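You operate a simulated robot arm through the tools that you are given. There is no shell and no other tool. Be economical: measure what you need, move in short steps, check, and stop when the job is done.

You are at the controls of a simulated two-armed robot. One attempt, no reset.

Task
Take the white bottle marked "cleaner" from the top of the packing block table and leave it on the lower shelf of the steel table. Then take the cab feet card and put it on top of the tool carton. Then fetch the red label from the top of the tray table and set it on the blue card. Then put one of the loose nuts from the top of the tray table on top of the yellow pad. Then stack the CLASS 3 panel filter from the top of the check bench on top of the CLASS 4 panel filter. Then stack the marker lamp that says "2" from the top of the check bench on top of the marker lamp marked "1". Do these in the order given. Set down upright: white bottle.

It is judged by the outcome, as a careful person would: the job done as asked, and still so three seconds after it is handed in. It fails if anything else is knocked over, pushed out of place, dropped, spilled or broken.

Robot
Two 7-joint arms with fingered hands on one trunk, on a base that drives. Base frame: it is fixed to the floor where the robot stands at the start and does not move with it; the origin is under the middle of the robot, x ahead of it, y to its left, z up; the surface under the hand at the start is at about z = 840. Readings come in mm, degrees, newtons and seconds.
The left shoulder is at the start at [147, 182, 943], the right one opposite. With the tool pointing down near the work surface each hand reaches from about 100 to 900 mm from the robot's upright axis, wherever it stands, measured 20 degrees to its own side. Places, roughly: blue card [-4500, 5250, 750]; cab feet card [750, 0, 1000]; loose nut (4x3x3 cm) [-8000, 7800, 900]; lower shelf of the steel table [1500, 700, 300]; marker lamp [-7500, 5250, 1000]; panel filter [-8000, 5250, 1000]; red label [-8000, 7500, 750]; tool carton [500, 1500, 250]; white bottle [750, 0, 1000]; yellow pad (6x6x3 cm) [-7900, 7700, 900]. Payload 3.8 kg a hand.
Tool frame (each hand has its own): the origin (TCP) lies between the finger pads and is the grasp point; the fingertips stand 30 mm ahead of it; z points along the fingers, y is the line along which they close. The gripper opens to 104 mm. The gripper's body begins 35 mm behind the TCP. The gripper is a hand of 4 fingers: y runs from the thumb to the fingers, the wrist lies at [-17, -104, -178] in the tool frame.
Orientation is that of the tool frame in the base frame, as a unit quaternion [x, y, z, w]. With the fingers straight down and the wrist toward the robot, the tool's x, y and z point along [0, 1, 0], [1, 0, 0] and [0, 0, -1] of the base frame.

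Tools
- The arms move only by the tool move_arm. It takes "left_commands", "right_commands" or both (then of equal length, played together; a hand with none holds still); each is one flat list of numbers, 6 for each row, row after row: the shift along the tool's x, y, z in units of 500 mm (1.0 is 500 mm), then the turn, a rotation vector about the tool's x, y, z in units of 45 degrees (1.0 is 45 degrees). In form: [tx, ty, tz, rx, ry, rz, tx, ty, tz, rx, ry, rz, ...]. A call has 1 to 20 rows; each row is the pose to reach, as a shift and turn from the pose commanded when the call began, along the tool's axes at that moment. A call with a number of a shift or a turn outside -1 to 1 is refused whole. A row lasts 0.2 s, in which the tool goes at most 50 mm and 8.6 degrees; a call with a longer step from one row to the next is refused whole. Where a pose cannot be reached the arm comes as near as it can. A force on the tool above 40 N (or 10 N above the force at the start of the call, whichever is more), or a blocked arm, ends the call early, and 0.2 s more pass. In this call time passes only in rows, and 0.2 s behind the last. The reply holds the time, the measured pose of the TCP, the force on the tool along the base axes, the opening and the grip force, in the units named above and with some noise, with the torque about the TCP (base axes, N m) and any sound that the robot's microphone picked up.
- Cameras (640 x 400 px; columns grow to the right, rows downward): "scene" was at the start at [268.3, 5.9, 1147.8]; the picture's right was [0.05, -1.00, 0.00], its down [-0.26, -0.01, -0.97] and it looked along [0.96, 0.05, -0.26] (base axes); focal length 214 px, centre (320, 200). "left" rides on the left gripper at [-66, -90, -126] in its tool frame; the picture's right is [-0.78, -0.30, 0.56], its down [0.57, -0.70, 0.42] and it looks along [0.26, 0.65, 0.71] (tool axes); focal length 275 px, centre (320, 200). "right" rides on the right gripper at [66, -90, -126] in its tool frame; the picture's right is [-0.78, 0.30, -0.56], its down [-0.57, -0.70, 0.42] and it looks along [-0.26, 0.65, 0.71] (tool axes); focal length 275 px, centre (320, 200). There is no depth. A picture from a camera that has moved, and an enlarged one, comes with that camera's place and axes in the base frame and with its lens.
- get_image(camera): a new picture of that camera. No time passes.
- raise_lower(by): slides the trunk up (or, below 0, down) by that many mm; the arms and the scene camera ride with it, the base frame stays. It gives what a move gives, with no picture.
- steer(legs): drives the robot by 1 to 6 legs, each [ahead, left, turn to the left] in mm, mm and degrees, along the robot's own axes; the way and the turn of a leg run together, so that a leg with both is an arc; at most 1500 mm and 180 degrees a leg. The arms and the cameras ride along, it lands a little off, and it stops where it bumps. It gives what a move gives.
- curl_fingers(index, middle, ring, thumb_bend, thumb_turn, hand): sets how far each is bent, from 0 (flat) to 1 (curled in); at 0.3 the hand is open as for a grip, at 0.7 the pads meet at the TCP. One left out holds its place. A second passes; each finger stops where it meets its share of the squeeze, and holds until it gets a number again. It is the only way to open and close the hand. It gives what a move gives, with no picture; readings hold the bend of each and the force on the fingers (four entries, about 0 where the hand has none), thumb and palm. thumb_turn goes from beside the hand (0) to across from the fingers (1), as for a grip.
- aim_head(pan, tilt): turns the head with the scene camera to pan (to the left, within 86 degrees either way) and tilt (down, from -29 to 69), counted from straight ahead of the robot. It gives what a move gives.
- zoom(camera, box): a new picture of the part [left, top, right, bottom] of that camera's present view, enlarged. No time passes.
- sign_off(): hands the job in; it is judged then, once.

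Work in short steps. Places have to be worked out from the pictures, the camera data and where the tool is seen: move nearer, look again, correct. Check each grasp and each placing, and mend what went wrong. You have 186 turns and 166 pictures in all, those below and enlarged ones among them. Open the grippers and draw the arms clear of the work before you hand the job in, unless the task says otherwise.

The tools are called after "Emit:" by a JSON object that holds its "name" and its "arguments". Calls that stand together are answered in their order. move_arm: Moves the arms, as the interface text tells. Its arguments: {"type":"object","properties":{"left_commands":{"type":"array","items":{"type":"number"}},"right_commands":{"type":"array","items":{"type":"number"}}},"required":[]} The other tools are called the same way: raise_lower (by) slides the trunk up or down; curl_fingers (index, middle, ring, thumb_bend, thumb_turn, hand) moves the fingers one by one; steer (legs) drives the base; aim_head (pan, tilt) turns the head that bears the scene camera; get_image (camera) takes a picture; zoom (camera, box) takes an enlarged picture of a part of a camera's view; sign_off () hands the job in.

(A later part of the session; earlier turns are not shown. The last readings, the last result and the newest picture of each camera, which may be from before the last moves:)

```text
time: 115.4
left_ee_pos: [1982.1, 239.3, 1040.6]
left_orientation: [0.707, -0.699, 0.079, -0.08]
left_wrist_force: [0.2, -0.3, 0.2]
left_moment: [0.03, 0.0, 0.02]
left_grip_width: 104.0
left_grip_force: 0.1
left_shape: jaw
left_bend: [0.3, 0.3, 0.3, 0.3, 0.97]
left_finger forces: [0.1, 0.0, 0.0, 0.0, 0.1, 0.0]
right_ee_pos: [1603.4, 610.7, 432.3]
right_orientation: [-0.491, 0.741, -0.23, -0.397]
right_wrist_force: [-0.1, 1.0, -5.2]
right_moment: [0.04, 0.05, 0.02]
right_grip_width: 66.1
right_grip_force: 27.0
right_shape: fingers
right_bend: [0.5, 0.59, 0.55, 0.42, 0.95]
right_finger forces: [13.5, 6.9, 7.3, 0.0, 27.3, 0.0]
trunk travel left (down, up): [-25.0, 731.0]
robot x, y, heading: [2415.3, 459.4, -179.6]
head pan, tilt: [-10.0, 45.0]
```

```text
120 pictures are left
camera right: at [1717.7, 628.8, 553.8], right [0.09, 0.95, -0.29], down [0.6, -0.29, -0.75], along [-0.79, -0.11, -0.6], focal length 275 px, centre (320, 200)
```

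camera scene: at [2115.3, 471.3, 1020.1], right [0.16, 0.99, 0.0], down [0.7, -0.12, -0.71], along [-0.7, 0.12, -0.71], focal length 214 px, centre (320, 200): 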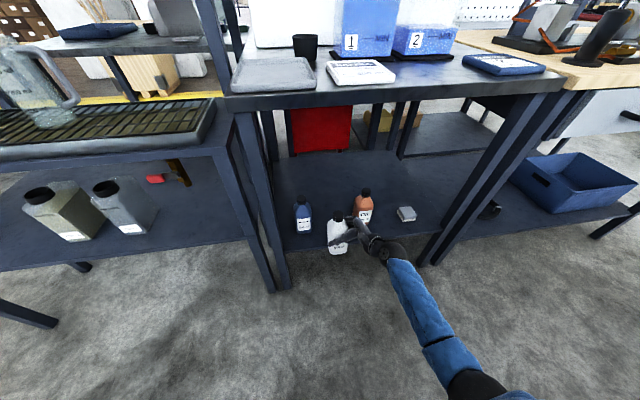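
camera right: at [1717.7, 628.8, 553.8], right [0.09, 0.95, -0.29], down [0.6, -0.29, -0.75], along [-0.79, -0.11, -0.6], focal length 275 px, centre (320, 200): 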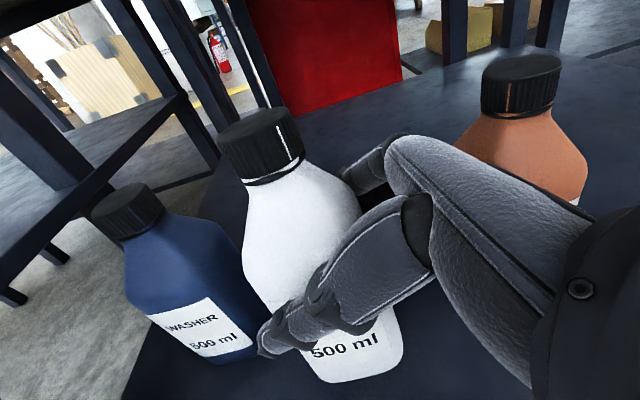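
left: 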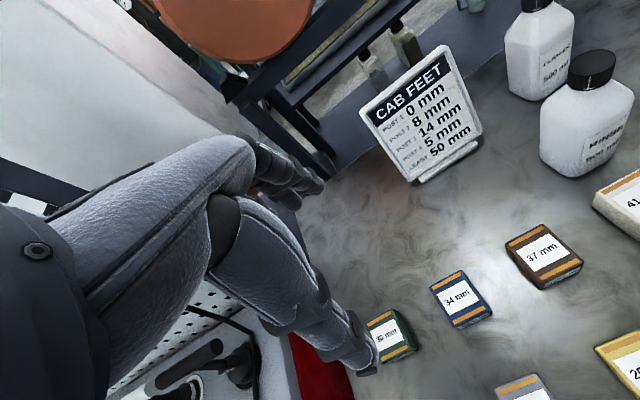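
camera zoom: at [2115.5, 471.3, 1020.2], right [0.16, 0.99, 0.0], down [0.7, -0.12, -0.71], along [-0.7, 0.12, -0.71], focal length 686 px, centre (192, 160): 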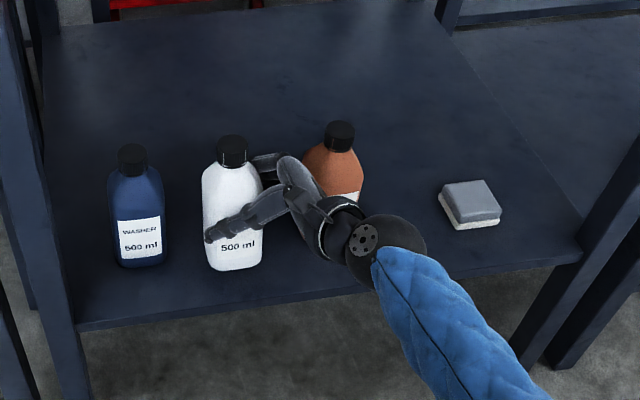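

Clearances look fine. Lower 36 mm, then creep down until contact.

Emit:
{"name": "move_arm", "arguments": {"right_commands": [-0.03, -0.005, 0.03, 0, 0, 0, -0.052, -0.009, 0.052, 0, 0, 0]}}

Emit:
{"name": "move_arm", "arguments": {"right_commands": [-0.0065, -0.0004, 0.0046, 0, 0, 0, -0.013, -0.0008, 0.0092, 0, 0, 0, -0.0195, -0.0012, 0.0138, 0, 0, 0, -0.026, -0.0016, 0.0184, 0, 0, 0, -0.0325, -0.002, 0.023, 0, 0, 0]}}

Emit:
{"name": "zoom", "arguments": {"camera": "scene", "box": [260, 150, 460, 275]}}

```text
time: 116.0
left_ee_pos: [1985.1, 238.1, 1042.3]
left_orientation: [0.707, -0.699, 0.078, -0.079]
left_wrist_force: [-0.3, -0.5, 0.0]
left_moment: [-0.04, -0.03, -0.01]
left_grip_width: 103.6
left_grip_force: 0.0
left_shape: jaw
left_bend: [0.3, 0.3, 0.3, 0.3, 0.97]
left_finger forces: [0.0, 0.1, 0.0, 0.0, 0.1, 0.0]
right_ee_pos: [1599.3, 605.3, 404.9]
right_orientation: [-0.49, 0.738, -0.227, -0.403]
right_wrist_force: [4.6, 4.5, 17.0]
right_moment: [-0.09, 0.07, 0.05]
right_grip_width: 66.2
right_grip_force: 27.4
right_shape: fingers
right_bend: [0.51, 0.59, 0.55, 0.43, 0.92]
right_finger forces: [12.1, 6.6, 6.7, 0.0, 28.8, 0.0]
trunk travel left (down, up): [-25.0, 731.0]
robot x, y, heading: [2421.1, 459.4, -179.2]
head pan, tilt: [-10.0, 45.0]
```

```text
time: 116.9
left_ee_pos: [1982.2, 237.1, 1039.4]
left_orientation: [0.707, -0.698, 0.078, -0.08]
left_wrist_force: [0.0, 1.1, 0.3]
left_moment: [-0.02, 0.01, 0.02]
left_grip_width: 103.6
left_grip_force: 0.1
left_shape: jaw
left_bend: [0.3, 0.3, 0.3, 0.3, 0.97]
left_finger forces: [0.0, 0.0, 0.0, 0.0, 0.0, 0.0]
right_ee_pos: [1596.1, 601.0, 399.1]
right_orientation: [-0.493, 0.734, -0.229, -0.408]
right_wrist_force: [3.9, 0.7, 17.1]
right_moment: [-0.23, 0.2, 0.07]
right_grip_width: 64.7
right_grip_force: 32.9
right_shape: fingers
right_bend: [0.52, 0.59, 0.55, 0.43, 0.89]
right_finger forces: [13.6, 8.4, 9.1, 0.1, 34.5, 0.0]
trunk travel left (down, up): [-25.0, 731.0]
robot x, y, heading: [2422.9, 459.8, -179.4]
head pan, tilt: [-10.0, 45.0]
stopped in row 4 (right hand): the force on the tool passed its limit at 42 N (the readings are from after the stop); the commanded pose is now the measured one
```

```text
3.20 times, centred on (360, 212) of scene
camera zoom: at [2117.1, 471.0, 1020.3], right [0.16, 0.99, 0.0], down [0.7, -0.12, -0.71], along [-0.7, 0.12, -0.71], focal length 686 px, centre (192, 160)
```

zoom: 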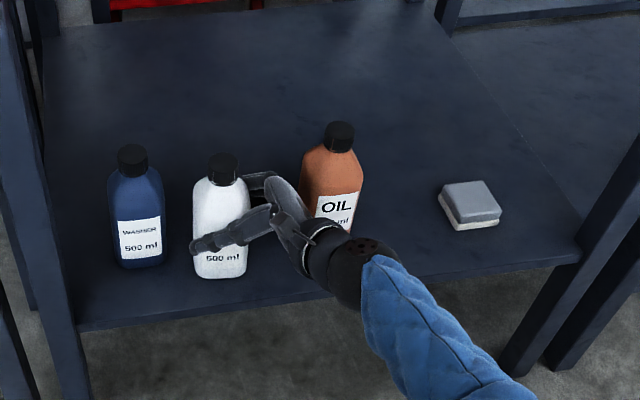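

It has touched down (at ~403). I ease up 4 mm to release the load, then open.

Emit:
{"name": "move_arm", "arguments": {"right_commands": [0.007, 0.0005, -0.005, 0, 0, 0]}}

Emit:
{"name": "zoom", "arguments": {"camera": "right", "box": [100, 60, 460, 400]}}

```text
time: 117.3
left_ee_pos: [1983.8, 238.0, 1041.1]
left_orientation: [0.707, -0.698, 0.079, -0.079]
left_wrist_force: [0.3, 0.3, -0.2]
left_moment: [-0.03, -0.04, 0.0]
left_grip_width: 103.7
left_grip_force: 0.0
left_shape: jaw
left_bend: [0.3, 0.3, 0.3, 0.3, 0.97]
left_finger forces: [0.0, 0.1, 0.0, 0.1, 0.0, 0.0]
right_ee_pos: [1597.4, 599.9, 397.1]
right_orientation: [-0.493, 0.735, -0.229, -0.405]
right_wrist_force: [-1.2, -3.6, 10.9]
right_moment: [-0.23, 0.51, 0.01]
right_grip_width: 64.5
right_grip_force: 33.6
right_shape: fingers
right_bend: [0.52, 0.58, 0.54, 0.43, 0.91]
right_finger forces: [14.7, 9.2, 10.2, 0.1, 32.6, 0.1]
trunk travel left (down, up): [-25.0, 731.0]
robot x, y, heading: [2418.9, 454.1, -179.4]
head pan, tilt: [-10.0, 45.0]
```

```text
1.18 times, centred on (280, 230) of right
camera zoom: at [1714.7, 619.1, 517.4], right [0.08, 0.95, -0.3], down [0.59, -0.29, -0.75], along [-0.8, -0.12, -0.58], focal length 324 px, centre (367, 165)
```

zoom: 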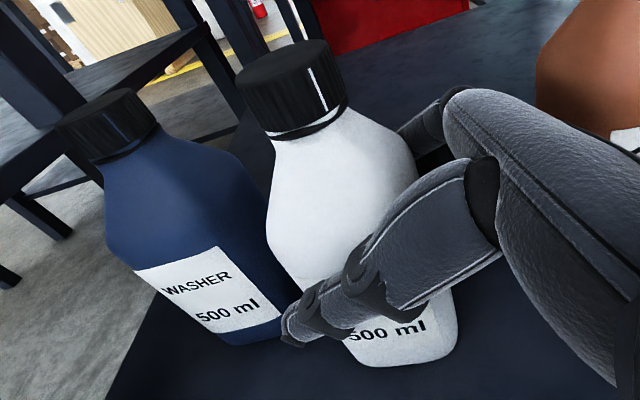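

Bottle stands upright on the shelf; opening the hand gently.

Emit:
{"name": "curl_fingers", "arguments": {"hand": "right", "index": 0.42, "middle": 0.42, "ring": 0.42, "thumb_bend": 0.34}}

Emit:
{"name": "curl_fingers", "arguments": {"hand": "right", "index": 0.3, "middle": 0.3, "ring": 0.3, "thumb_bend": 0.3}}

Emit:
{"name": "get_image", "arguments": {"camera": "right"}}

Emit:
{"name": "zoom", "arguments": {"camera": "scene", "box": [260, 150, 460, 275]}}

```text
time: 118.3
left_ee_pos: [1983.0, 238.8, 1038.9]
left_orientation: [0.706, -0.699, 0.08, -0.08]
left_wrist_force: [0.2, -0.4, 0.7]
left_moment: [-0.02, -0.02, 0.04]
left_grip_width: 103.6
left_grip_force: 0.0
left_shape: jaw
left_bend: [0.3, 0.3, 0.3, 0.3, 0.97]
left_finger forces: [0.1, 0.0, 0.1, 0.1, 0.0, 0.0]
right_ee_pos: [1598.0, 601.0, 396.7]
right_orientation: [-0.493, 0.736, -0.23, -0.402]
right_wrist_force: [1.3, 0.3, -1.6]
right_moment: [0.01, 0.02, 0.0]
right_grip_width: 85.3
right_grip_force: 0.5
right_shape: fingers
right_bend: [0.42, 0.42, 0.42, 0.33, 0.97]
right_finger forces: [0.0, 0.1, 0.0, 0.0, 1.3, 0.1]
trunk travel left (down, up): [-25.0, 731.0]
robot x, y, heading: [2421.1, 458.5, -179.2]
head pan, tilt: [-10.0, 45.0]
```

```text
time: 119.3
left_ee_pos: [1982.3, 239.4, 1040.4]
left_orientation: [0.706, -0.699, 0.079, -0.081]
left_wrist_force: [0.8, -0.9, -0.9]
left_moment: [-0.03, 0.02, -0.01]
left_grip_width: 103.9
left_grip_force: 0.1
left_shape: jaw
left_bend: [0.3, 0.3, 0.3, 0.3, 0.97]
left_finger forces: [0.1, 0.0, 0.1, 0.0, 0.0, 0.0]
right_ee_pos: [1598.7, 601.5, 395.9]
right_orientation: [-0.493, 0.736, -0.229, -0.404]
right_wrist_force: [0.6, 1.0, -0.5]
right_moment: [0.02, 0.03, 0.01]
right_grip_width: 104.7
right_grip_force: 0.1
right_shape: fingers
right_bend: [0.3, 0.3, 0.3, 0.3, 0.97]
right_finger forces: [0.1, 0.1, 0.1, 0.0, 0.9, 0.0]
trunk travel left (down, up): [-25.0, 731.0]
robot x, y, heading: [2420.0, 456.5, -179.5]
head pan, tilt: [-10.0, 45.0]
```

```text
117 pictures are left
camera right: at [1714.5, 620.1, 516.2], right [0.08, 0.95, -0.3], down [0.59, -0.29, -0.75], along [-0.8, -0.12, -0.58], focal length 275 px, centre (320, 200)
```

right: 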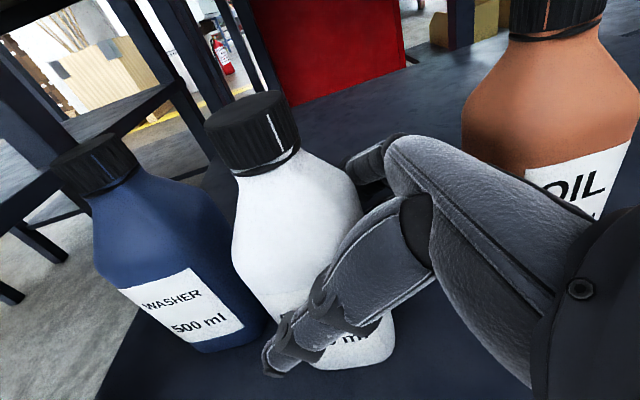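

```text
3.20 times, centred on (360, 212) of scene
camera zoom: at [2116.0, 471.2, 1020.3], right [0.16, 0.99, 0.0], down [0.7, -0.12, -0.71], along [-0.7, 0.12, -0.71], focal length 686 px, centre (192, 160)
```

zoom: 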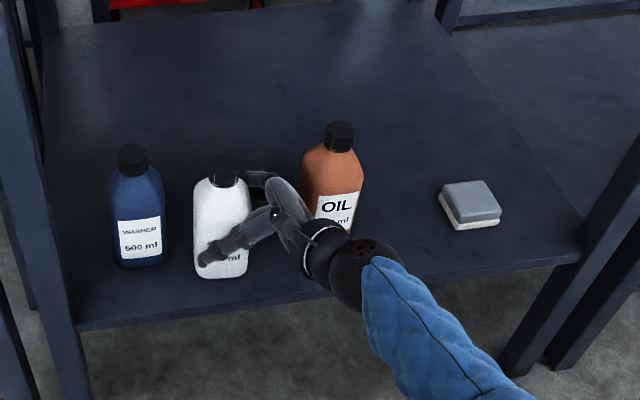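

Thumb still barely touches; I shift 8 mm away from it and then lift the hand straight up over the bottle.

Emit:
{"name": "move_arm", "arguments": {"right_commands": [0, -0.014, 0, 0, 0, 0]}}

Emit:
{"name": "move_arm", "arguments": {"right_commands": [0.0326, 0.002, -0.023, 0, 0, 0, 0.0652, 0.004, -0.046, 0, 0, 0, 0.13, 0.008, -0.092, 0, 0, 0, 0.195, 0.012, -0.138, 0, 0, 0, 0.26, 0.016, -0.184, 0, 0, 0, 0.31, 0.019, -0.22, 0, 0, 0]}}

Emit:
{"name": "zoom", "arguments": {"camera": "scene", "box": [260, 150, 460, 275]}}

```text
time: 119.7
left_ee_pos: [1982.5, 238.9, 1040.0]
left_orientation: [0.707, -0.698, 0.08, -0.08]
left_wrist_force: [0.1, 0.2, -1.2]
left_moment: [-0.01, -0.01, 0.01]
left_grip_width: 103.8
left_grip_force: 0.0
left_shape: jaw
left_bend: [0.3, 0.3, 0.3, 0.3, 0.97]
left_finger forces: [0.1, 0.0, 0.0, 0.0, 0.1, 0.0]
right_ee_pos: [1605.6, 598.8, 397.3]
right_orientation: [-0.491, 0.737, -0.229, -0.404]
right_wrist_force: [-0.3, 0.1, 0.6]
right_moment: [0.01, -0.03, 0.02]
right_grip_width: 104.4
right_grip_force: 0.0
right_shape: fingers
right_bend: [0.3, 0.3, 0.3, 0.3, 0.97]
right_finger forces: [0.0, 0.0, 0.0, 0.1, 0.1, 0.0]
trunk travel left (down, up): [-25.0, 731.0]
robot x, y, heading: [2420.4, 457.4, -179.4]
head pan, tilt: [-10.0, 45.0]
```

```text
time: 121.1
left_ee_pos: [1982.5, 238.0, 1040.4]
left_orientation: [0.707, -0.699, 0.079, -0.08]
left_wrist_force: [0.3, -0.2, -0.1]
left_moment: [0.01, -0.01, 0.0]
left_grip_width: 103.5
left_grip_force: 0.0
left_shape: jaw
left_bend: [0.3, 0.3, 0.3, 0.3, 0.97]
left_finger forces: [0.1, 0.0, 0.0, 0.0, 0.0, 0.0]
right_ee_pos: [1608.1, 597.2, 584.3]
right_orientation: [-0.492, 0.737, -0.229, -0.403]
right_wrist_force: [0.2, 0.2, 0.6]
right_moment: [0.03, -0.01, 0.01]
right_grip_width: 104.7
right_grip_force: 0.2
right_shape: fingers
right_bend: [0.3, 0.3, 0.3, 0.3, 0.97]
right_finger forces: [0.0, 0.1, 0.1, 0.0, 0.0, 0.0]
trunk travel left (down, up): [-25.0, 731.0]
robot x, y, heading: [2420.3, 460.7, -179.2]
head pan, tilt: [-10.0, 45.0]
```

```text
3.20 times, centred on (360, 212) of scene
camera zoom: at [2116.1, 471.2, 1020.4], right [0.16, 0.99, 0.0], down [0.7, -0.12, -0.71], along [-0.7, 0.12, -0.71], focal length 686 px, centre (192, 160)
```

zoom: 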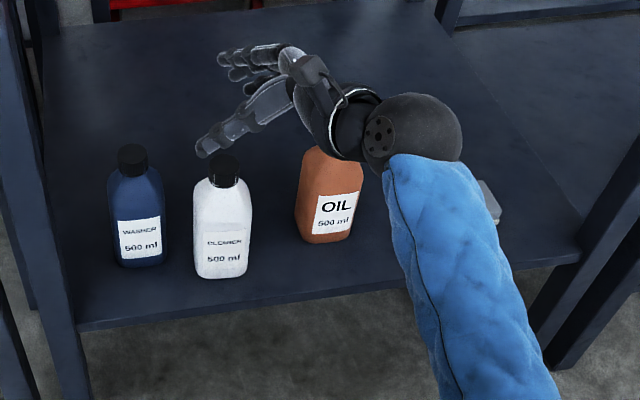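

The cleaner stands upright on the shelf. I back away, raise the trunk, and prepare to return for the card.

Emit:
{"name": "steer", "arguments": {"legs": [[-200, 0, 0]]}}

Emit:
{"name": "raise_lower", "arguments": {"by": 395}}

Emit:
{"name": "get_image", "arguments": {"camera": "scene"}}

```text
time: 122.7
left_ee_pos: [2184.1, 241.5, 1040.9]
left_orientation: [0.706, -0.699, 0.079, -0.08]
left_wrist_force: [-0.4, 0.1, -0.1]
left_moment: [0.03, 0.03, 0.01]
left_grip_width: 103.8
left_grip_force: 0.0
left_shape: jaw
left_bend: [0.3, 0.3, 0.3, 0.3, 0.97]
left_finger forces: [0.0, 0.0, 0.0, 0.0, 0.1, 0.0]
right_ee_pos: [1809.3, 600.0, 585.7]
right_orientation: [-0.492, 0.736, -0.229, -0.404]
right_wrist_force: [-1.0, 0.7, 0.5]
right_moment: [0.01, 0.01, -0.02]
right_grip_width: 104.6
right_grip_force: 0.1
right_shape: fingers
right_bend: [0.3, 0.3, 0.3, 0.3, 0.97]
right_finger forces: [0.0, 0.0, 0.1, 0.1, 0.0, 0.1]
trunk travel left (down, up): [-25.0, 731.0]
robot x, y, heading: [2622.3, 460.5, -179.1]
head pan, tilt: [-10.0, 45.0]
```

```text
time: 126.5
left_ee_pos: [2183.6, 241.0, 1435.0]
left_orientation: [0.706, -0.699, 0.079, -0.08]
left_wrist_force: [0.4, 0.2, -0.1]
left_moment: [0.02, 0.01, 0.02]
left_grip_width: 103.7
left_grip_force: 0.1
left_shape: jaw
left_bend: [0.3, 0.3, 0.3, 0.3, 0.97]
left_finger forces: [0.0, 0.0, 0.0, 0.0, 0.0, 0.0]
right_ee_pos: [1813.9, 598.2, 1017.1]
right_orientation: [-0.497, 0.727, -0.218, -0.421]
right_wrist_force: [0.5, 0.2, 0.1]
right_moment: [-0.06, 0.0, -0.01]
right_grip_width: 104.6
right_grip_force: 0.0
right_shape: fingers
right_bend: [0.3, 0.3, 0.3, 0.3, 0.97]
right_finger forces: [0.0, 0.0, 0.1, 0.0, 0.0, 0.0]
trunk travel left (down, up): [-420.0, 336.0]
robot x, y, heading: [2625.7, 463.9, -179.4]
head pan, tilt: [-10.0, 45.0]
```

```text
114 pictures are left
camera scene: at [2504.1, 475.4, 1430.1], right [0.16, 0.99, 0.0], down [0.7, -0.12, -0.71], along [-0.7, 0.12, -0.71], focal length 214 px, centre (320, 200)
```

scene: 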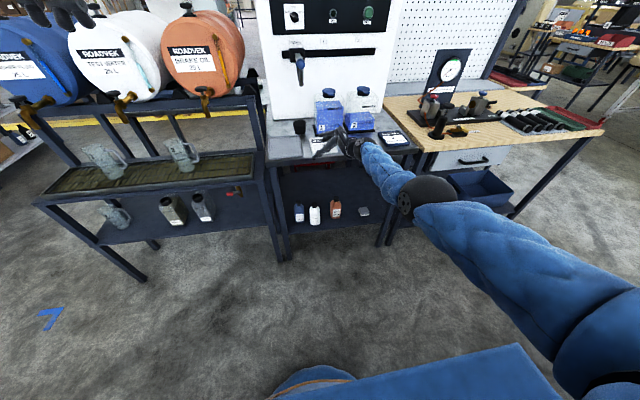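

The right-hand way round (past the rack's far end) is shorter. I retract the right hand, then strafe along the aisle and look.

Emit:
{"name": "move_arm", "arguments": {"right_commands": [-0.018, -0.083, -0.032, 0, 0, 0, -0.036, -0.166, -0.065, 0, 0, 0, -0.054, -0.25, -0.097, 0, 0, 0, -0.072, -0.332, -0.13, 0, 0, 0, -0.09, -0.415, -0.162, 0, 0, 0, -0.108, -0.5, -0.195, 0, 0, 0]}}

Emit:
{"name": "aim_head", "arguments": {"pan": 70, "tilt": 25}}

Emit:
{"name": "get_image", "arguments": {"camera": "scene"}}

```text
time: 127.9
left_ee_pos: [2185.5, 240.5, 1435.7]
left_orientation: [0.707, -0.698, 0.079, -0.079]
left_wrist_force: [0.8, -0.7, -0.2]
left_moment: [-0.01, 0.04, 0.0]
left_grip_width: 103.7
left_grip_force: 0.1
left_shape: jaw
left_bend: [0.3, 0.3, 0.3, 0.3, 0.97]
left_finger forces: [0.0, 0.0, 0.0, 0.0, 0.0, 0.0]
right_ee_pos: [2088.7, 598.9, 1001.6]
right_orientation: [-0.497, 0.726, -0.218, -0.422]
right_wrist_force: [-0.7, 0.4, 0.5]
right_moment: [-0.01, -0.01, -0.02]
right_grip_width: 104.5
right_grip_force: 0.2
right_shape: fingers
right_bend: [0.3, 0.3, 0.3, 0.3, 0.97]
right_finger forces: [0.0, 0.0, 0.1, 0.0, 0.1, 0.1]
trunk travel left (down, up): [-420.0, 336.0]
robot x, y, heading: [2624.3, 461.5, -179.2]
head pan, tilt: [-10.0, 45.0]
```

```text
time: 129.4
left_ee_pos: [2184.8, 239.5, 1436.1]
left_orientation: [0.706, -0.699, 0.08, -0.079]
left_wrist_force: [-1.3, 1.1, -0.2]
left_moment: [0.01, -0.02, 0.01]
left_grip_width: 103.9
left_grip_force: 0.0
left_shape: jaw
left_bend: [0.3, 0.3, 0.3, 0.3, 0.97]
left_finger forces: [0.0, 0.1, 0.1, 0.0, 0.1, 0.0]
right_ee_pos: [2087.3, 598.6, 1001.0]
right_orientation: [-0.497, 0.727, -0.217, -0.421]
right_wrist_force: [0.3, -0.2, 0.1]
right_moment: [0.0, -0.03, 0.0]
right_grip_width: 104.5
right_grip_force: 0.0
right_shape: fingers
right_bend: [0.3, 0.3, 0.3, 0.3, 0.97]
right_finger forces: [0.0, 0.1, 0.0, 0.0, 0.0, 0.1]
trunk travel left (down, up): [-420.0, 336.0]
robot x, y, heading: [2619.0, 460.5, -179.6]
head pan, tilt: [70.0, 25.0]
```

```text
113 pictures are left
camera scene: at [2553.8, 375.2, 1460.8], right [-0.94, 0.33, 0.0], down [0.14, 0.4, -0.91], along [-0.3, -0.85, -0.42], focal length 214 px, centre (320, 200)
```

scene: 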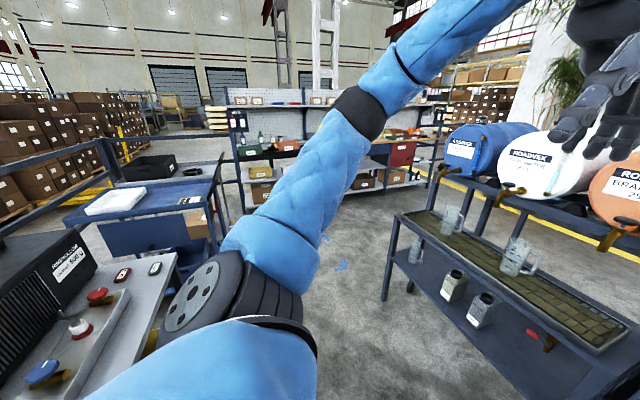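

Aisle is clear. Strafe to y≈-1150, then head in -x past the rack and packing table.

Emit:
{"name": "steer", "arguments": {"legs": [[190, 0, 0], [0, 1500, 0], [300, 200, 0]]}}

Emit:
{"name": "aim_head", "arguments": {"pan": 0, "tilt": 25}}

Emit:
{"name": "get_image", "arguments": {"camera": "scene"}}

```text
time: 140.0
left_ee_pos: [1681.8, -1460.8, 1435.8]
left_orientation: [-0.696, 0.709, -0.08, 0.078]
left_wrist_force: [0.0, 0.4, -0.7]
left_moment: [0.02, -0.03, 0.01]
left_grip_width: 103.9
left_grip_force: 0.0
left_shape: jaw
left_bend: [0.3, 0.3, 0.3, 0.3, 0.97]
left_finger forces: [0.1, 0.1, 0.0, 0.0, 0.0, 0.0]
right_ee_pos: [1595.8, -1101.0, 1000.7]
right_orientation: [-0.488, 0.733, -0.212, -0.424]
right_wrist_force: [-0.2, 0.3, -0.7]
right_moment: [0.03, 0.01, -0.01]
right_grip_width: 104.6
right_grip_force: 0.0
right_shape: fingers
right_bend: [0.3, 0.3, 0.3, 0.3, 0.97]
right_finger forces: [0.0, 0.0, 0.1, 0.1, 0.0, 0.0]
trunk travel left (down, up): [-420.0, 336.0]
robot x, y, heading: [2124.1, -1251.9, 178.9]
head pan, tilt: [70.0, 25.0]
```

```text
time: 141.4
left_ee_pos: [1681.6, -1459.9, 1436.0]
left_orientation: [-0.696, 0.709, -0.08, 0.079]
left_wrist_force: [0.5, 0.7, -0.1]
left_moment: [-0.01, -0.01, -0.03]
left_grip_width: 103.9
left_grip_force: 0.2
left_shape: jaw
left_bend: [0.3, 0.3, 0.3, 0.3, 0.97]
left_finger forces: [0.0, 0.1, 0.0, 0.0, 0.0, 0.1]
right_ee_pos: [1595.3, -1100.3, 1000.9]
right_orientation: [-0.487, 0.733, -0.212, -0.425]
right_wrist_force: [-0.3, 0.1, -0.5]
right_moment: [-0.02, 0.03, 0.01]
right_grip_width: 104.4
right_grip_force: 0.1
right_shape: fingers
right_bend: [0.3, 0.3, 0.3, 0.3, 0.97]
right_finger forces: [0.1, 0.0, 0.0, 0.0, 0.0, 0.0]
trunk travel left (down, up): [-420.0, 336.0]
robot x, y, heading: [2126.3, -1252.5, 178.9]
head pan, tilt: [0.0, 25.0]
```

```text
112 pictures are left
camera scene: at [1997.1, -1248.9, 1460.8], right [0.02, 1.0, 0.0], down [0.42, -0.01, -0.91], along [-0.91, 0.02, -0.42], focal length 214 px, centre (320, 200)
```

scene: 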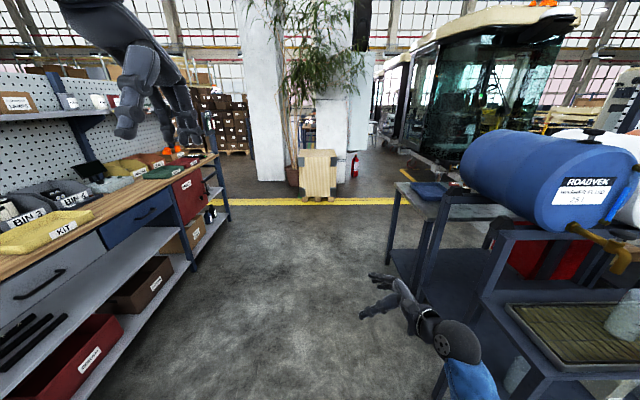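

Clear path ahead. Drive past the packing table, turn around to face +x and strafe back in front of it.

Emit:
{"name": "steer", "arguments": {"legs": [[1500, 0, 0], [900, 0, 0], [0, 0, 180], [0, 1300, 0]]}}

Emit:
{"name": "aim_head", "arguments": {"pan": 0, "tilt": 25}}

Emit:
{"name": "get_image", "arguments": {"camera": "scene"}}

```text
time: 166.8
left_ee_pos: [123.7, 265.2, 1435.1]
left_orientation: [0.701, 0.704, -0.078, -0.079]
left_wrist_force: [0.4, 0.2, -0.9]
left_moment: [0.02, -0.02, 0.0]
left_grip_width: 103.7
left_grip_force: 0.1
left_shape: jaw
left_bend: [0.3, 0.3, 0.3, 0.3, 0.97]
left_finger forces: [0.0, 0.0, 0.0, 0.0, 0.1, 0.1]
right_ee_pos: [219.0, -93.0, 1000.8]
right_orientation: [0.728, 0.495, 0.422, -0.216]
right_wrist_force: [0.0, 0.1, 1.2]
right_moment: [-0.02, -0.01, 0.0]
right_grip_width: 104.4
right_grip_force: 0.0
right_shape: fingers
right_bend: [0.3, 0.3, 0.3, 0.3, 0.97]
right_finger forces: [0.0, 0.1, 0.0, 0.0, 0.0, 0.1]
trunk travel left (down, up): [-420.0, 336.0]
robot x, y, heading: [-311.4, 46.4, 0.2]
head pan, tilt: [0.0, 25.0]
```

```text
time: 167.4
left_ee_pos: [122.7, 264.4, 1435.1]
left_orientation: [0.701, 0.704, -0.08, -0.079]
left_wrist_force: [-0.9, -0.5, -0.2]
left_moment: [0.0, -0.02, 0.0]
left_grip_width: 103.9
left_grip_force: 0.1
left_shape: jaw
left_bend: [0.3, 0.3, 0.3, 0.3, 0.97]
left_finger forces: [0.1, 0.0, 0.1, 0.0, 0.0, 0.1]
right_ee_pos: [218.0, -93.6, 1002.0]
right_orientation: [0.728, 0.495, 0.422, -0.217]
right_wrist_force: [-0.3, 0.3, 0.0]
right_moment: [-0.01, 0.04, 0.03]
right_grip_width: 104.7
right_grip_force: 0.1
right_shape: fingers
right_bend: [0.3, 0.3, 0.3, 0.3, 0.97]
right_finger forces: [0.0, 0.1, 0.1, 0.1, 0.1, 0.0]
trunk travel left (down, up): [-420.0, 336.0]
robot x, y, heading: [-315.3, 51.8, 0.3]
head pan, tilt: [0.0, 25.0]
```

```text
111 pictures are left
camera scene: at [-186.4, 48.4, 1460.8], right [0.01, -1.0, 0.0], down [-0.42, 0.0, -0.91], along [0.91, 0.0, -0.42], focal length 214 px, centre (320, 200)
```

scene: 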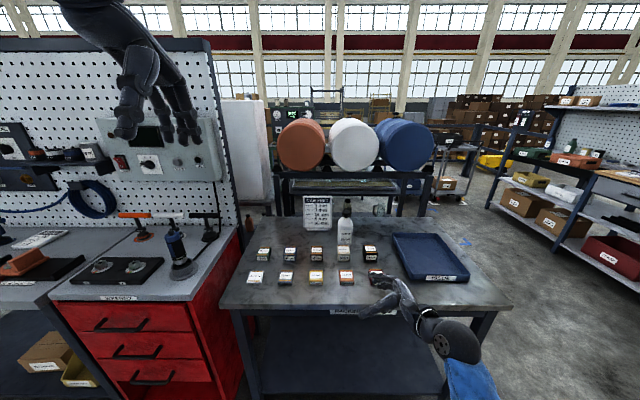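

Back in front of the table. I zoom on the card and roll the left hand (mirror of the bottle grasp).

Emit:
{"name": "zoom", "arguments": {"camera": "scene", "box": [270, 180, 390, 255]}}

Emit:
{"name": "move_arm", "arguments": {"left_commands": [0, 0, 0, -0.142, 0, 0, 0, 0, 0, -0.284, 0, 0]}}

Emit:
{"name": "move_arm", "arguments": {"left_commands": [0, 0, 0, 0, -0.17, 0, 0, 0, 0, 0, -0.34, 0, 0, 0, 0, 0, -0.51, 0, 0, 0, 0, 0, -0.68, 0, 0, 0, 0, 0, -0.85, 0]}}

Emit:
{"name": "move_arm", "arguments": {"left_commands": [0, 0, 0, 0, -0.186, 0, 0, 0, 0, 0, -0.372, 0]}}

Emit:
{"name": "raise_lower", "arguments": {"by": -90}}

```text
5.33 times, centred on (330, 218) of scene
camera zoom: at [-186.4, 48.4, 1460.8], right [0.01, -1.0, 0.0], down [-0.42, 0.0, -0.91], along [0.91, 0.0, -0.42], focal length 1144 px, centre (267, 107)
```

zoom: 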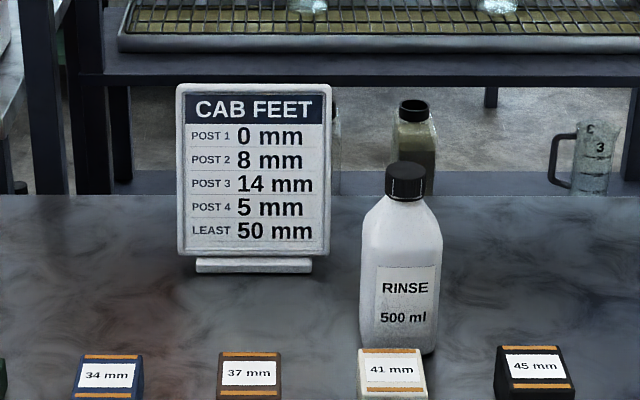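

```text
time: 168.0
left_ee_pos: [122.7, 264.3, 1435.6]
left_orientation: [0.705, 0.709, 0.0, 0.0]
left_wrist_force: [0.4, -1.2, 0.5]
left_moment: [-0.01, -0.02, -0.01]
left_grip_width: 103.9
left_grip_force: 0.1
left_shape: jaw
left_bend: [0.3, 0.3, 0.3, 0.3, 0.97]
left_finger forces: [0.1, 0.0, 0.0, 0.1, 0.0, 0.0]
right_ee_pos: [218.8, -93.3, 1001.7]
right_orientation: [0.728, 0.495, 0.421, -0.217]
right_wrist_force: [-0.4, -0.1, 0.7]
right_moment: [0.02, -0.02, 0.02]
right_grip_width: 104.5
right_grip_force: 0.0
right_shape: fingers
right_bend: [0.3, 0.3, 0.3, 0.3, 0.97]
right_finger forces: [0.1, 0.0, 0.0, 0.1, 0.1, 0.0]
trunk travel left (down, up): [-420.0, 336.0]
robot x, y, heading: [-315.2, 43.5, 0.5]
head pan, tilt: [0.0, 25.0]
```

```text
time: 169.2
left_ee_pos: [123.8, 265.6, 1434.3]
left_orientation: [0.666, 0.67, -0.232, 0.232]
left_wrist_force: [-0.4, 0.5, 0.0]
left_moment: [0.0, -0.04, -0.03]
left_grip_width: 103.8
left_grip_force: 0.0
left_shape: jaw
left_bend: [0.3, 0.3, 0.3, 0.3, 0.97]
left_finger forces: [0.0, 0.0, 0.0, 0.0, 0.0, 0.1]
right_ee_pos: [218.7, -92.8, 1001.2]
right_orientation: [0.728, 0.496, 0.422, -0.216]
right_wrist_force: [0.2, 0.7, 1.0]
right_moment: [-0.04, 0.0, -0.01]
right_grip_width: 104.4
right_grip_force: 0.0
right_shape: fingers
right_bend: [0.3, 0.3, 0.3, 0.3, 0.97]
right_finger forces: [0.1, 0.0, 0.0, 0.1, 0.0, 0.0]
trunk travel left (down, up): [-420.0, 336.0]
robot x, y, heading: [-314.5, 46.8, 0.1]
head pan, tilt: [0.0, 25.0]
```

```text
time: 169.8
left_ee_pos: [124.0, 265.4, 1436.5]
left_orientation: [0.626, 0.628, -0.325, 0.329]
left_wrist_force: [0.4, -0.3, 0.0]
left_moment: [0.01, 0.01, 0.01]
left_grip_width: 104.0
left_grip_force: 0.0
left_shape: jaw
left_bend: [0.3, 0.3, 0.3, 0.3, 0.97]
left_finger forces: [0.0, 0.1, 0.0, 0.0, 0.0, 0.0]
right_ee_pos: [217.4, -93.1, 1000.5]
right_orientation: [0.728, 0.496, 0.422, -0.216]
right_wrist_force: [1.0, -0.7, -0.5]
right_moment: [-0.03, 0.03, 0.0]
right_grip_width: 104.6
right_grip_force: 0.1
right_shape: fingers
right_bend: [0.3, 0.3, 0.3, 0.3, 0.97]
right_finger forces: [0.0, 0.1, 0.0, 0.0, 0.1, 0.0]
trunk travel left (down, up): [-420.0, 336.0]
robot x, y, heading: [-313.4, 46.4, -0.0]
head pan, tilt: [0.0, 25.0]
```

```text
time: 171.0
left_ee_pos: [123.0, 264.8, 1347.0]
left_orientation: [0.625, 0.629, -0.327, 0.327]
left_wrist_force: [-0.5, -0.2, 0.4]
left_moment: [0.02, 0.02, 0.04]
left_grip_width: 103.7
left_grip_force: 0.1
left_shape: jaw
left_bend: [0.3, 0.3, 0.3, 0.3, 0.97]
left_finger forces: [0.0, 0.0, 0.0, 0.0, 0.1, 0.0]
right_ee_pos: [218.7, -94.2, 910.7]
right_orientation: [0.728, 0.495, 0.422, -0.216]
right_wrist_force: [-0.1, -0.3, -0.5]
right_moment: [0.03, 0.01, -0.01]
right_grip_width: 104.7
right_grip_force: 0.1
right_shape: fingers
right_bend: [0.3, 0.3, 0.3, 0.3, 0.97]
right_finger forces: [0.0, 0.1, 0.0, 0.0, 0.0, 0.0]
trunk travel left (down, up): [-330.0, 426.0]
robot x, y, heading: [-316.5, 46.2, 0.2]
head pan, tilt: [0.0, 25.0]
```

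Card: board spans y −10…131, z 850–1030 at x≈785. I extend the left hand toward it in the air and raise the right hand clear, before driving in.

Emit:
{"name": "move_arm", "arguments": {"left_commands": [0.026, 0.075, 0.036, 0, 0, 0, 0.053, 0.149, 0.071, 0, 0, 0, 0.079, 0.224, 0.107, 0, 0, 0, 0.106, 0.298, 0.142, 0, 0, 0, 0.132, 0.373, 0.178, 0, 0, 0, 0.159, 0.447, 0.213, 0, 0, 0, 0.185, 0.522, 0.249, 0, 0, 0], "right_commands": [0.059, 0.007, -0.039, 0, 0, 0, 0.118, 0.015, -0.079, 0, 0, 0, 0.177, 0.022, -0.118, 0, 0, 0, 0.237, 0.03, -0.157, 0, 0, 0, 0.296, 0.037, -0.196, 0, 0, 0, 0.355, 0.045, -0.236, 0, 0, 0, 0.414, 0.052, -0.275, 0, 0, 0]}}

Emit:
{"name": "steer", "arguments": {"legs": [[300, 0, 0]]}}

Emit:
{"name": "get_image", "arguments": {"camera": "scene"}}

Emit:
{"name": "get_image", "arguments": {"camera": "left"}}

```text
time: 172.6
left_ee_pos: [386.1, 218.7, 1195.8]
left_orientation: [0.625, 0.63, -0.326, 0.326]
left_wrist_force: [0.1, 0.0, 0.0]
left_moment: [0.0, -0.02, -0.02]
left_grip_width: 103.8
left_grip_force: 0.0
left_shape: jaw
left_bend: [0.3, 0.3, 0.3, 0.3, 0.97]
left_finger forces: [0.0, 0.1, 0.1, 0.0, 0.1, 0.0]
right_ee_pos: [220.6, -93.8, 1162.8]
right_orientation: [0.728, 0.495, 0.421, -0.217]
right_wrist_force: [-0.1, 0.1, 1.0]
right_moment: [0.02, 0.0, -0.03]
right_grip_width: 104.4
right_grip_force: 0.1
right_shape: fingers
right_bend: [0.3, 0.3, 0.3, 0.3, 0.97]
right_finger forces: [0.1, 0.1, 0.0, 0.0, 0.0, 0.1]
trunk travel left (down, up): [-330.0, 426.0]
robot x, y, heading: [-316.2, 45.0, 0.3]
head pan, tilt: [0.0, 25.0]
```

```text
time: 174.7
left_ee_pos: [693.4, 218.0, 1196.1]
left_orientation: [0.625, 0.629, -0.327, 0.326]
left_wrist_force: [-0.6, 0.3, -0.6]
left_moment: [-0.02, 0.02, 0.01]
left_grip_width: 103.9
left_grip_force: 0.0
left_shape: jaw
left_bend: [0.3, 0.3, 0.3, 0.3, 0.97]
left_finger forces: [0.0, 0.0, 0.1, 0.1, 0.0, 0.0]
right_ee_pos: [524.5, -94.0, 1162.9]
right_orientation: [0.728, 0.495, 0.422, -0.217]
right_wrist_force: [0.9, -0.3, 0.1]
right_moment: [0.04, 0.01, 0.01]
right_grip_width: 104.3
right_grip_force: 0.1
right_shape: fingers
right_bend: [0.3, 0.3, 0.3, 0.3, 0.97]
right_finger forces: [0.1, 0.0, 0.1, 0.0, 0.1, 0.1]
trunk travel left (down, up): [-330.0, 426.0]
robot x, y, heading: [-7.7, 48.0, 0.1]
head pan, tilt: [0.0, 25.0]
```

```text
109 pictures are left
camera scene: at [145.4, 49.6, 1369.7], right [0.0, -1.0, 0.0], down [-0.42, 0.0, -0.91], along [0.91, 0.0, -0.42], focal length 214 px, centre (320, 200)
```

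scene: 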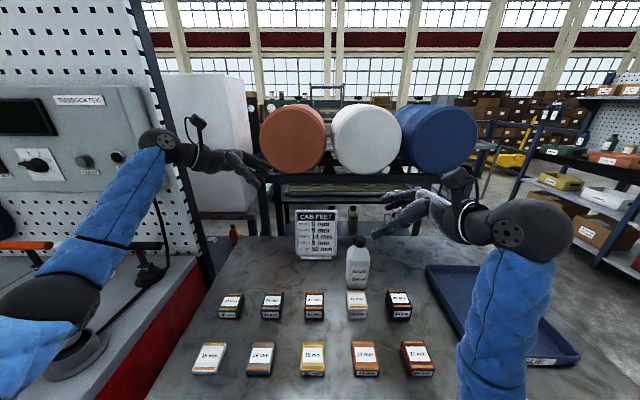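

```text
108 pictures are left
camera left: at [602.7, 283.2, 1322.3], right [-0.29, -0.9, 0.32], down [-0.7, -0.02, -0.71], along [0.65, -0.43, -0.63], focal length 275 px, centre (320, 200)
```

left: 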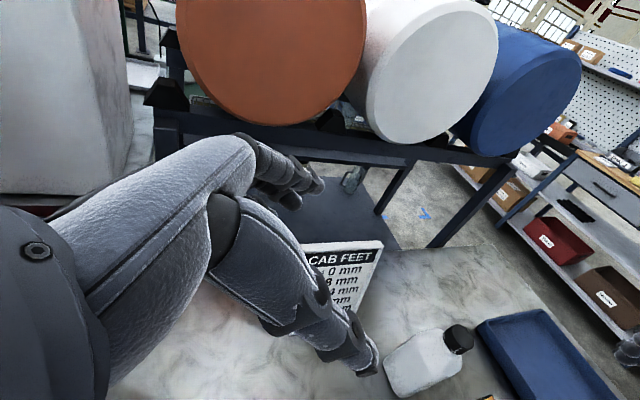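

Let me zoom on the card for a precise position.

Emit:
{"name": "zoom", "arguments": {"camera": "scene", "box": [270, 195, 370, 275]}}

Emit:
{"name": "zoom", "arguments": {"camera": "left", "box": [260, 200, 500, 400]}}

```text
5.00 times, centred on (320, 235) of scene
camera zoom: at [145.4, 49.6, 1369.7], right [0.0, -1.0, 0.0], down [-0.42, 0.0, -0.91], along [0.91, 0.0, -0.42], focal length 1072 px, centre (320, 25)
```

zoom: 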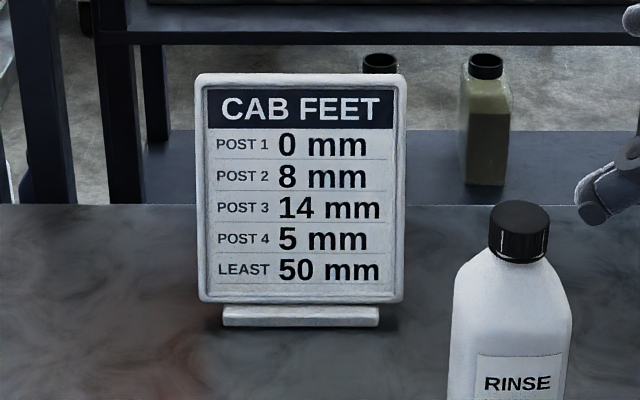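

```text
2.00 times, centred on (380, 300) of left
camera zoom: at [602.7, 283.2, 1322.3], right [-0.29, -0.9, 0.32], down [-0.7, -0.02, -0.71], along [0.65, -0.43, -0.63], focal length 551 px, centre (200, 0)
```

zoom: 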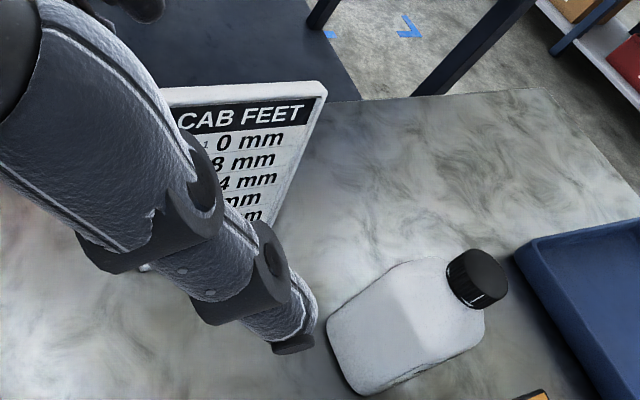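

Board leans back ~16° (bottom x≈775, top x≈820), left edge at y≈137. I drive 40 mm closer and go to the pre-grasp with matching tilt.

Emit:
{"name": "steer", "arguments": {"legs": [[40, 0, 0]]}}

Emit:
{"name": "move_arm", "arguments": {"left_commands": [0.05, 0.028, 0.041, 0.034, 0, -0.049, 0.1, 0.056, 0.082, 0.068, 0, -0.097, 0.152, 0.084, 0.122, 0.102, 0, -0.146, 0.203, 0.112, 0.163, 0.136, 0, -0.194, 0.254, 0.14, 0.204, 0.17, 0, -0.243, 0.304, 0.168, 0.245, 0.204, 0, -0.291]}}

Emit:
{"name": "get_image", "arguments": {"camera": "scene"}}

Emit:
{"name": "get_image", "arguments": {"camera": "left"}}

```text
time: 175.6
left_ee_pos: [734.1, 217.8, 1194.2]
left_orientation: [0.626, 0.629, -0.327, 0.325]
left_wrist_force: [-0.5, -0.2, -1.0]
left_moment: [-0.01, 0.0, -0.09]
left_grip_width: 104.0
left_grip_force: 0.0
left_shape: jaw
left_bend: [0.3, 0.3, 0.3, 0.3, 0.97]
left_finger forces: [0.0, 0.1, 0.0, 0.1, 0.1, 0.0]
right_ee_pos: [565.8, -92.8, 1161.3]
right_orientation: [0.729, 0.494, 0.422, -0.217]
right_wrist_force: [1.0, 0.4, 0.6]
right_moment: [0.02, -0.01, 0.01]
right_grip_width: 104.7
right_grip_force: 0.1
right_shape: fingers
right_bend: [0.3, 0.3, 0.3, 0.3, 0.97]
right_finger forces: [0.0, 0.0, 0.0, 0.0, 0.0, 0.0]
trunk travel left (down, up): [-330.0, 426.0]
robot x, y, heading: [28.6, 47.6, 0.4]
head pan, tilt: [0.0, 25.0]
```

```text
time: 176.9
left_ee_pos: [772.6, 198.3, 998.9]
left_orientation: [0.575, 0.667, -0.411, 0.237]
left_wrist_force: [0.4, 0.0, 1.2]
left_moment: [0.12, 0.05, -0.03]
left_grip_width: 104.0
left_grip_force: 0.1
left_shape: jaw
left_bend: [0.3, 0.3, 0.3, 0.3, 0.97]
left_finger forces: [0.0, 0.1, 0.1, 0.1, 0.0, 0.1]
left hand out of reach, approached as far as the arm can: row 5, 6
right_ee_pos: [565.7, -92.2, 1163.0]
right_orientation: [0.729, 0.495, 0.422, -0.215]
right_wrist_force: [0.6, 0.3, 0.3]
right_moment: [0.0, 0.01, -0.01]
right_grip_width: 104.8
right_grip_force: 0.1
right_shape: fingers
right_bend: [0.3, 0.3, 0.3, 0.3, 0.97]
right_finger forces: [0.0, 0.1, 0.0, 0.0, 0.0, 0.0]
trunk travel left (down, up): [-330.0, 426.0]
robot x, y, heading: [27.7, 49.8, 0.2]
head pan, tilt: [0.0, 25.0]
```

```text
105 pictures are left
camera scene: at [185.6, 51.3, 1369.6], right [0.0, -1.0, 0.0], down [-0.42, 0.0, -0.91], along [0.91, 0.0, -0.42], focal length 214 px, centre (320, 200)
```

scene: 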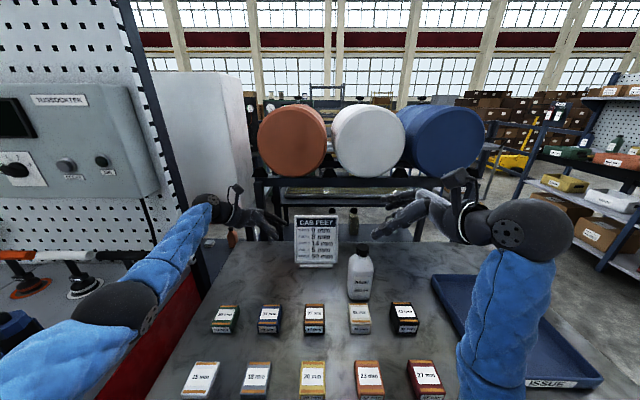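

```text
104 pictures are left
camera left: at [720.7, 263.0, 1144.2], right [-0.2, -0.9, 0.39], down [-0.87, -0.02, -0.49], along [0.45, -0.43, -0.78], focal length 275 px, centre (320, 200)
```

left: 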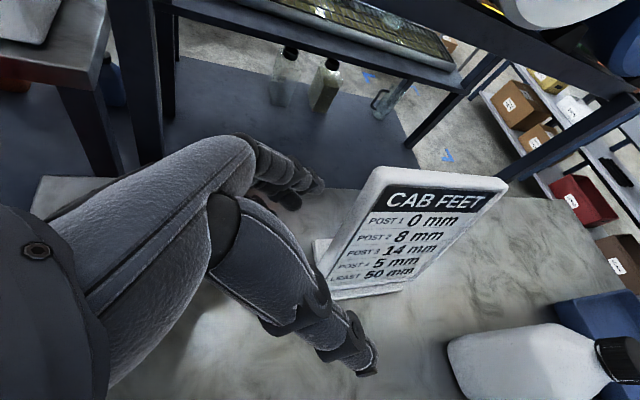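

Slightly out of reach with that tilt. I relax the pitch by 12° to gain reach and see where it lands.

Emit:
{"name": "move_arm", "arguments": {"left_commands": [0, 0, 0, -0.077, 0, 0.11, 0, 0, 0, -0.153, 0, 0.219]}}

```text
time: 177.6
left_ee_pos: [771.8, 196.1, 996.8]
left_orientation: [0.615, 0.639, -0.348, 0.305]
left_wrist_force: [0.1, -0.2, 1.4]
left_moment: [0.01, 0.02, 0.02]
left_grip_width: 103.9
left_grip_force: 0.2
left_shape: jaw
left_bend: [0.3, 0.3, 0.3, 0.3, 0.97]
left_finger forces: [0.0, 0.0, 0.1, 0.1, 0.0, 0.1]
right_ee_pos: [564.5, -93.6, 1162.9]
right_orientation: [0.728, 0.495, 0.422, -0.217]
right_wrist_force: [0.2, 0.4, 0.9]
right_moment: [0.01, 0.01, -0.03]
right_grip_width: 104.7
right_grip_force: 0.1
right_shape: fingers
right_bend: [0.3, 0.3, 0.3, 0.3, 0.97]
right_finger forces: [0.0, 0.0, 0.0, 0.0, 0.0, 0.0]
trunk travel left (down, up): [-330.0, 426.0]
robot x, y, heading: [34.6, 43.3, 0.2]
head pan, tilt: [0.0, 25.0]
```

Now reachable. Shift forward 25 mm and advance half-way.

Emit:
{"name": "move_arm", "arguments": {"left_commands": [0, 0.05, 0.03, 0, 0, 0, 0, 0.06, 0.1, 0, 0, 0]}}

Emit:
{"name": "get_image", "arguments": {"camera": "left"}}

Emit:
{"name": "zoom", "arguments": {"camera": "scene", "box": [200, 170, 400, 295]}}

```text
time: 178.2
left_ee_pos: [800.4, 155.9, 967.9]
left_orientation: [0.615, 0.639, -0.347, 0.305]
left_wrist_force: [0.7, -0.3, -0.7]
left_moment: [-0.01, 0.02, 0.01]
left_grip_width: 104.1
left_grip_force: 0.1
left_shape: jaw
left_bend: [0.3, 0.3, 0.3, 0.3, 0.97]
left_finger forces: [0.0, 0.0, 0.0, 0.0, 0.1, 0.0]
right_ee_pos: [564.7, -93.0, 1163.3]
right_orientation: [0.729, 0.494, 0.422, -0.216]
right_wrist_force: [0.4, 0.4, 0.3]
right_moment: [0.03, 0.03, -0.01]
right_grip_width: 104.6
right_grip_force: 0.1
right_shape: fingers
right_bend: [0.3, 0.3, 0.3, 0.3, 0.97]
right_finger forces: [0.1, 0.1, 0.0, 0.1, 0.0, 0.1]
trunk travel left (down, up): [-330.0, 426.0]
robot x, y, heading: [29.2, 47.6, 0.1]
head pan, tilt: [0.0, 25.0]
```

```text
103 pictures are left
camera left: at [719.3, 219.9, 1100.5], right [-0.27, -0.9, 0.33], down [-0.75, -0.02, -0.66], along [0.6, -0.43, -0.67], focal length 275 px, centre (320, 200)
```

left: 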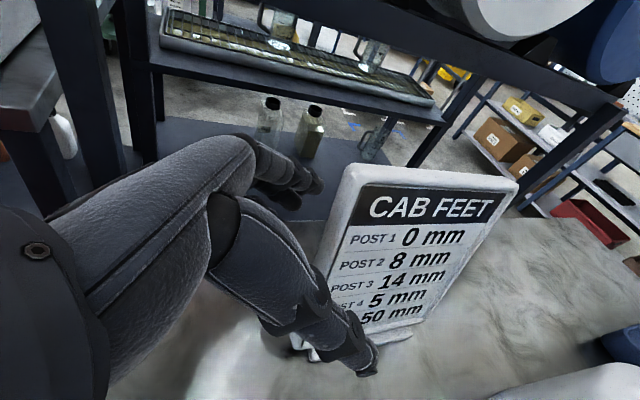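

```text
3.20 times, centred on (300, 232) of scene
camera zoom: at [184.4, 49.2, 1369.9], right [0.0, -1.0, 0.0], down [-0.42, 0.0, -0.91], along [0.91, 0.0, -0.42], focal length 686 px, centre (384, 96)
```

zoom: 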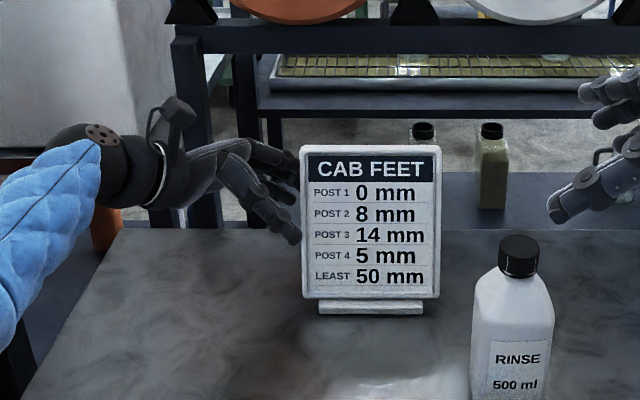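

Thumb in front, fingers behind. Advance 45 mm and check.

Emit:
{"name": "move_arm", "arguments": {"left_commands": [0, 0.003, 0.045, 0, 0, 0, 0, 0.005, 0.09, 0, 0, 0]}}

Emit:
{"name": "zoom", "arguments": {"camera": "left", "box": [200, 120, 520, 400]}}

```text
time: 178.8
left_ee_pos: [791.5, 113.0, 941.1]
left_orientation: [0.614, 0.639, -0.348, 0.305]
left_wrist_force: [0.2, 0.5, 0.5]
left_moment: [0.01, 0.0, 0.02]
left_grip_width: 104.0
left_grip_force: 0.1
left_shape: jaw
left_bend: [0.3, 0.3, 0.3, 0.3, 0.97]
left_finger forces: [0.0, 0.0, 0.0, 0.0, 0.0, 0.0]
left hand out of reach, approached as far as the arm can: row 1, 2
right_ee_pos: [563.9, -93.0, 1163.1]
right_orientation: [0.728, 0.495, 0.422, -0.216]
right_wrist_force: [-0.5, 0.0, 0.4]
right_moment: [0.0, 0.0, 0.01]
right_grip_width: 104.4
right_grip_force: 0.1
right_shape: fingers
right_bend: [0.3, 0.3, 0.3, 0.3, 0.97]
right_finger forces: [0.0, 0.0, 0.0, 0.0, 0.0, 0.0]
trunk travel left (down, up): [-330.0, 426.0]
robot x, y, heading: [34.8, 49.6, 0.2]
head pan, tilt: [0.0, 25.0]
```

```text
1.43 times, centred on (360, 260) of left
camera zoom: at [711.5, 178.2, 1072.0], right [-0.27, -0.9, 0.34], down [-0.75, -0.02, -0.66], along [0.6, -0.43, -0.67], focal length 393 px, centre (263, 114)
```

zoom: 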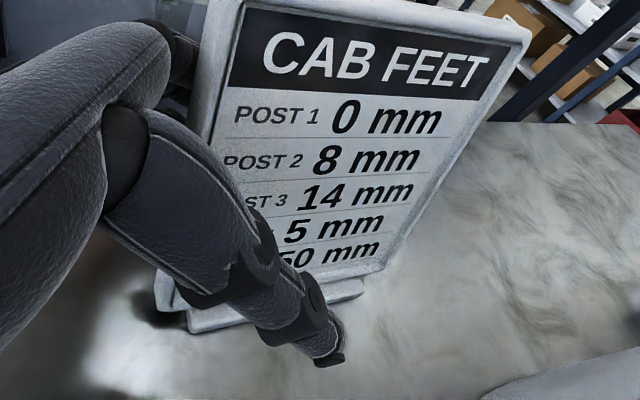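

In place; closing the left hand on the card.

Emit:
{"name": "curl_fingers", "arguments": {"hand": "left", "index": 0.72, "middle": 0.72, "ring": 0.72, "thumb_bend": 0.72}}

Emit:
{"name": "get_image", "arguments": {"camera": "left"}}

```text
time: 179.8
left_ee_pos: [791.8, 114.0, 940.0]
left_orientation: [0.614, 0.639, -0.348, 0.305]
left_wrist_force: [-1.1, 0.1, -0.9]
left_moment: [-0.03, 0.0, -0.02]
left_grip_width: 13.7
left_grip_force: 8.6
left_shape: fingers
left_bend: [0.71, 0.71, 0.72, 0.66, 0.96]
left_finger forces: [6.5, 2.1, 0.2, 0.0, 8.6, 0.0]
right_ee_pos: [564.6, -93.6, 1161.3]
right_orientation: [0.728, 0.495, 0.422, -0.216]
right_wrist_force: [0.7, 0.1, 0.7]
right_moment: [0.01, 0.02, -0.01]
right_grip_width: 104.3
right_grip_force: 0.0
right_shape: fingers
right_bend: [0.3, 0.3, 0.3, 0.3, 0.97]
right_finger forces: [0.0, 0.1, 0.0, 0.0, 0.1, 0.0]
trunk travel left (down, up): [-330.0, 426.0]
robot x, y, heading: [28.0, 49.2, 0.3]
head pan, tilt: [0.0, 25.0]
```

```text
100 pictures are left
camera left: at [711.5, 178.4, 1072.1], right [-0.27, -0.9, 0.34], down [-0.75, -0.02, -0.66], along [0.6, -0.43, -0.67], focal length 275 px, centre (320, 200)
```

left: 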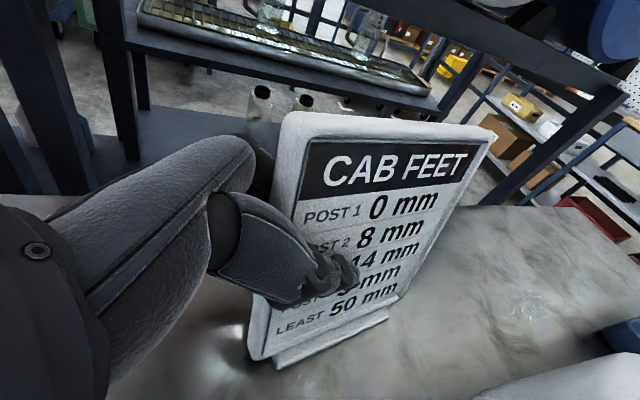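

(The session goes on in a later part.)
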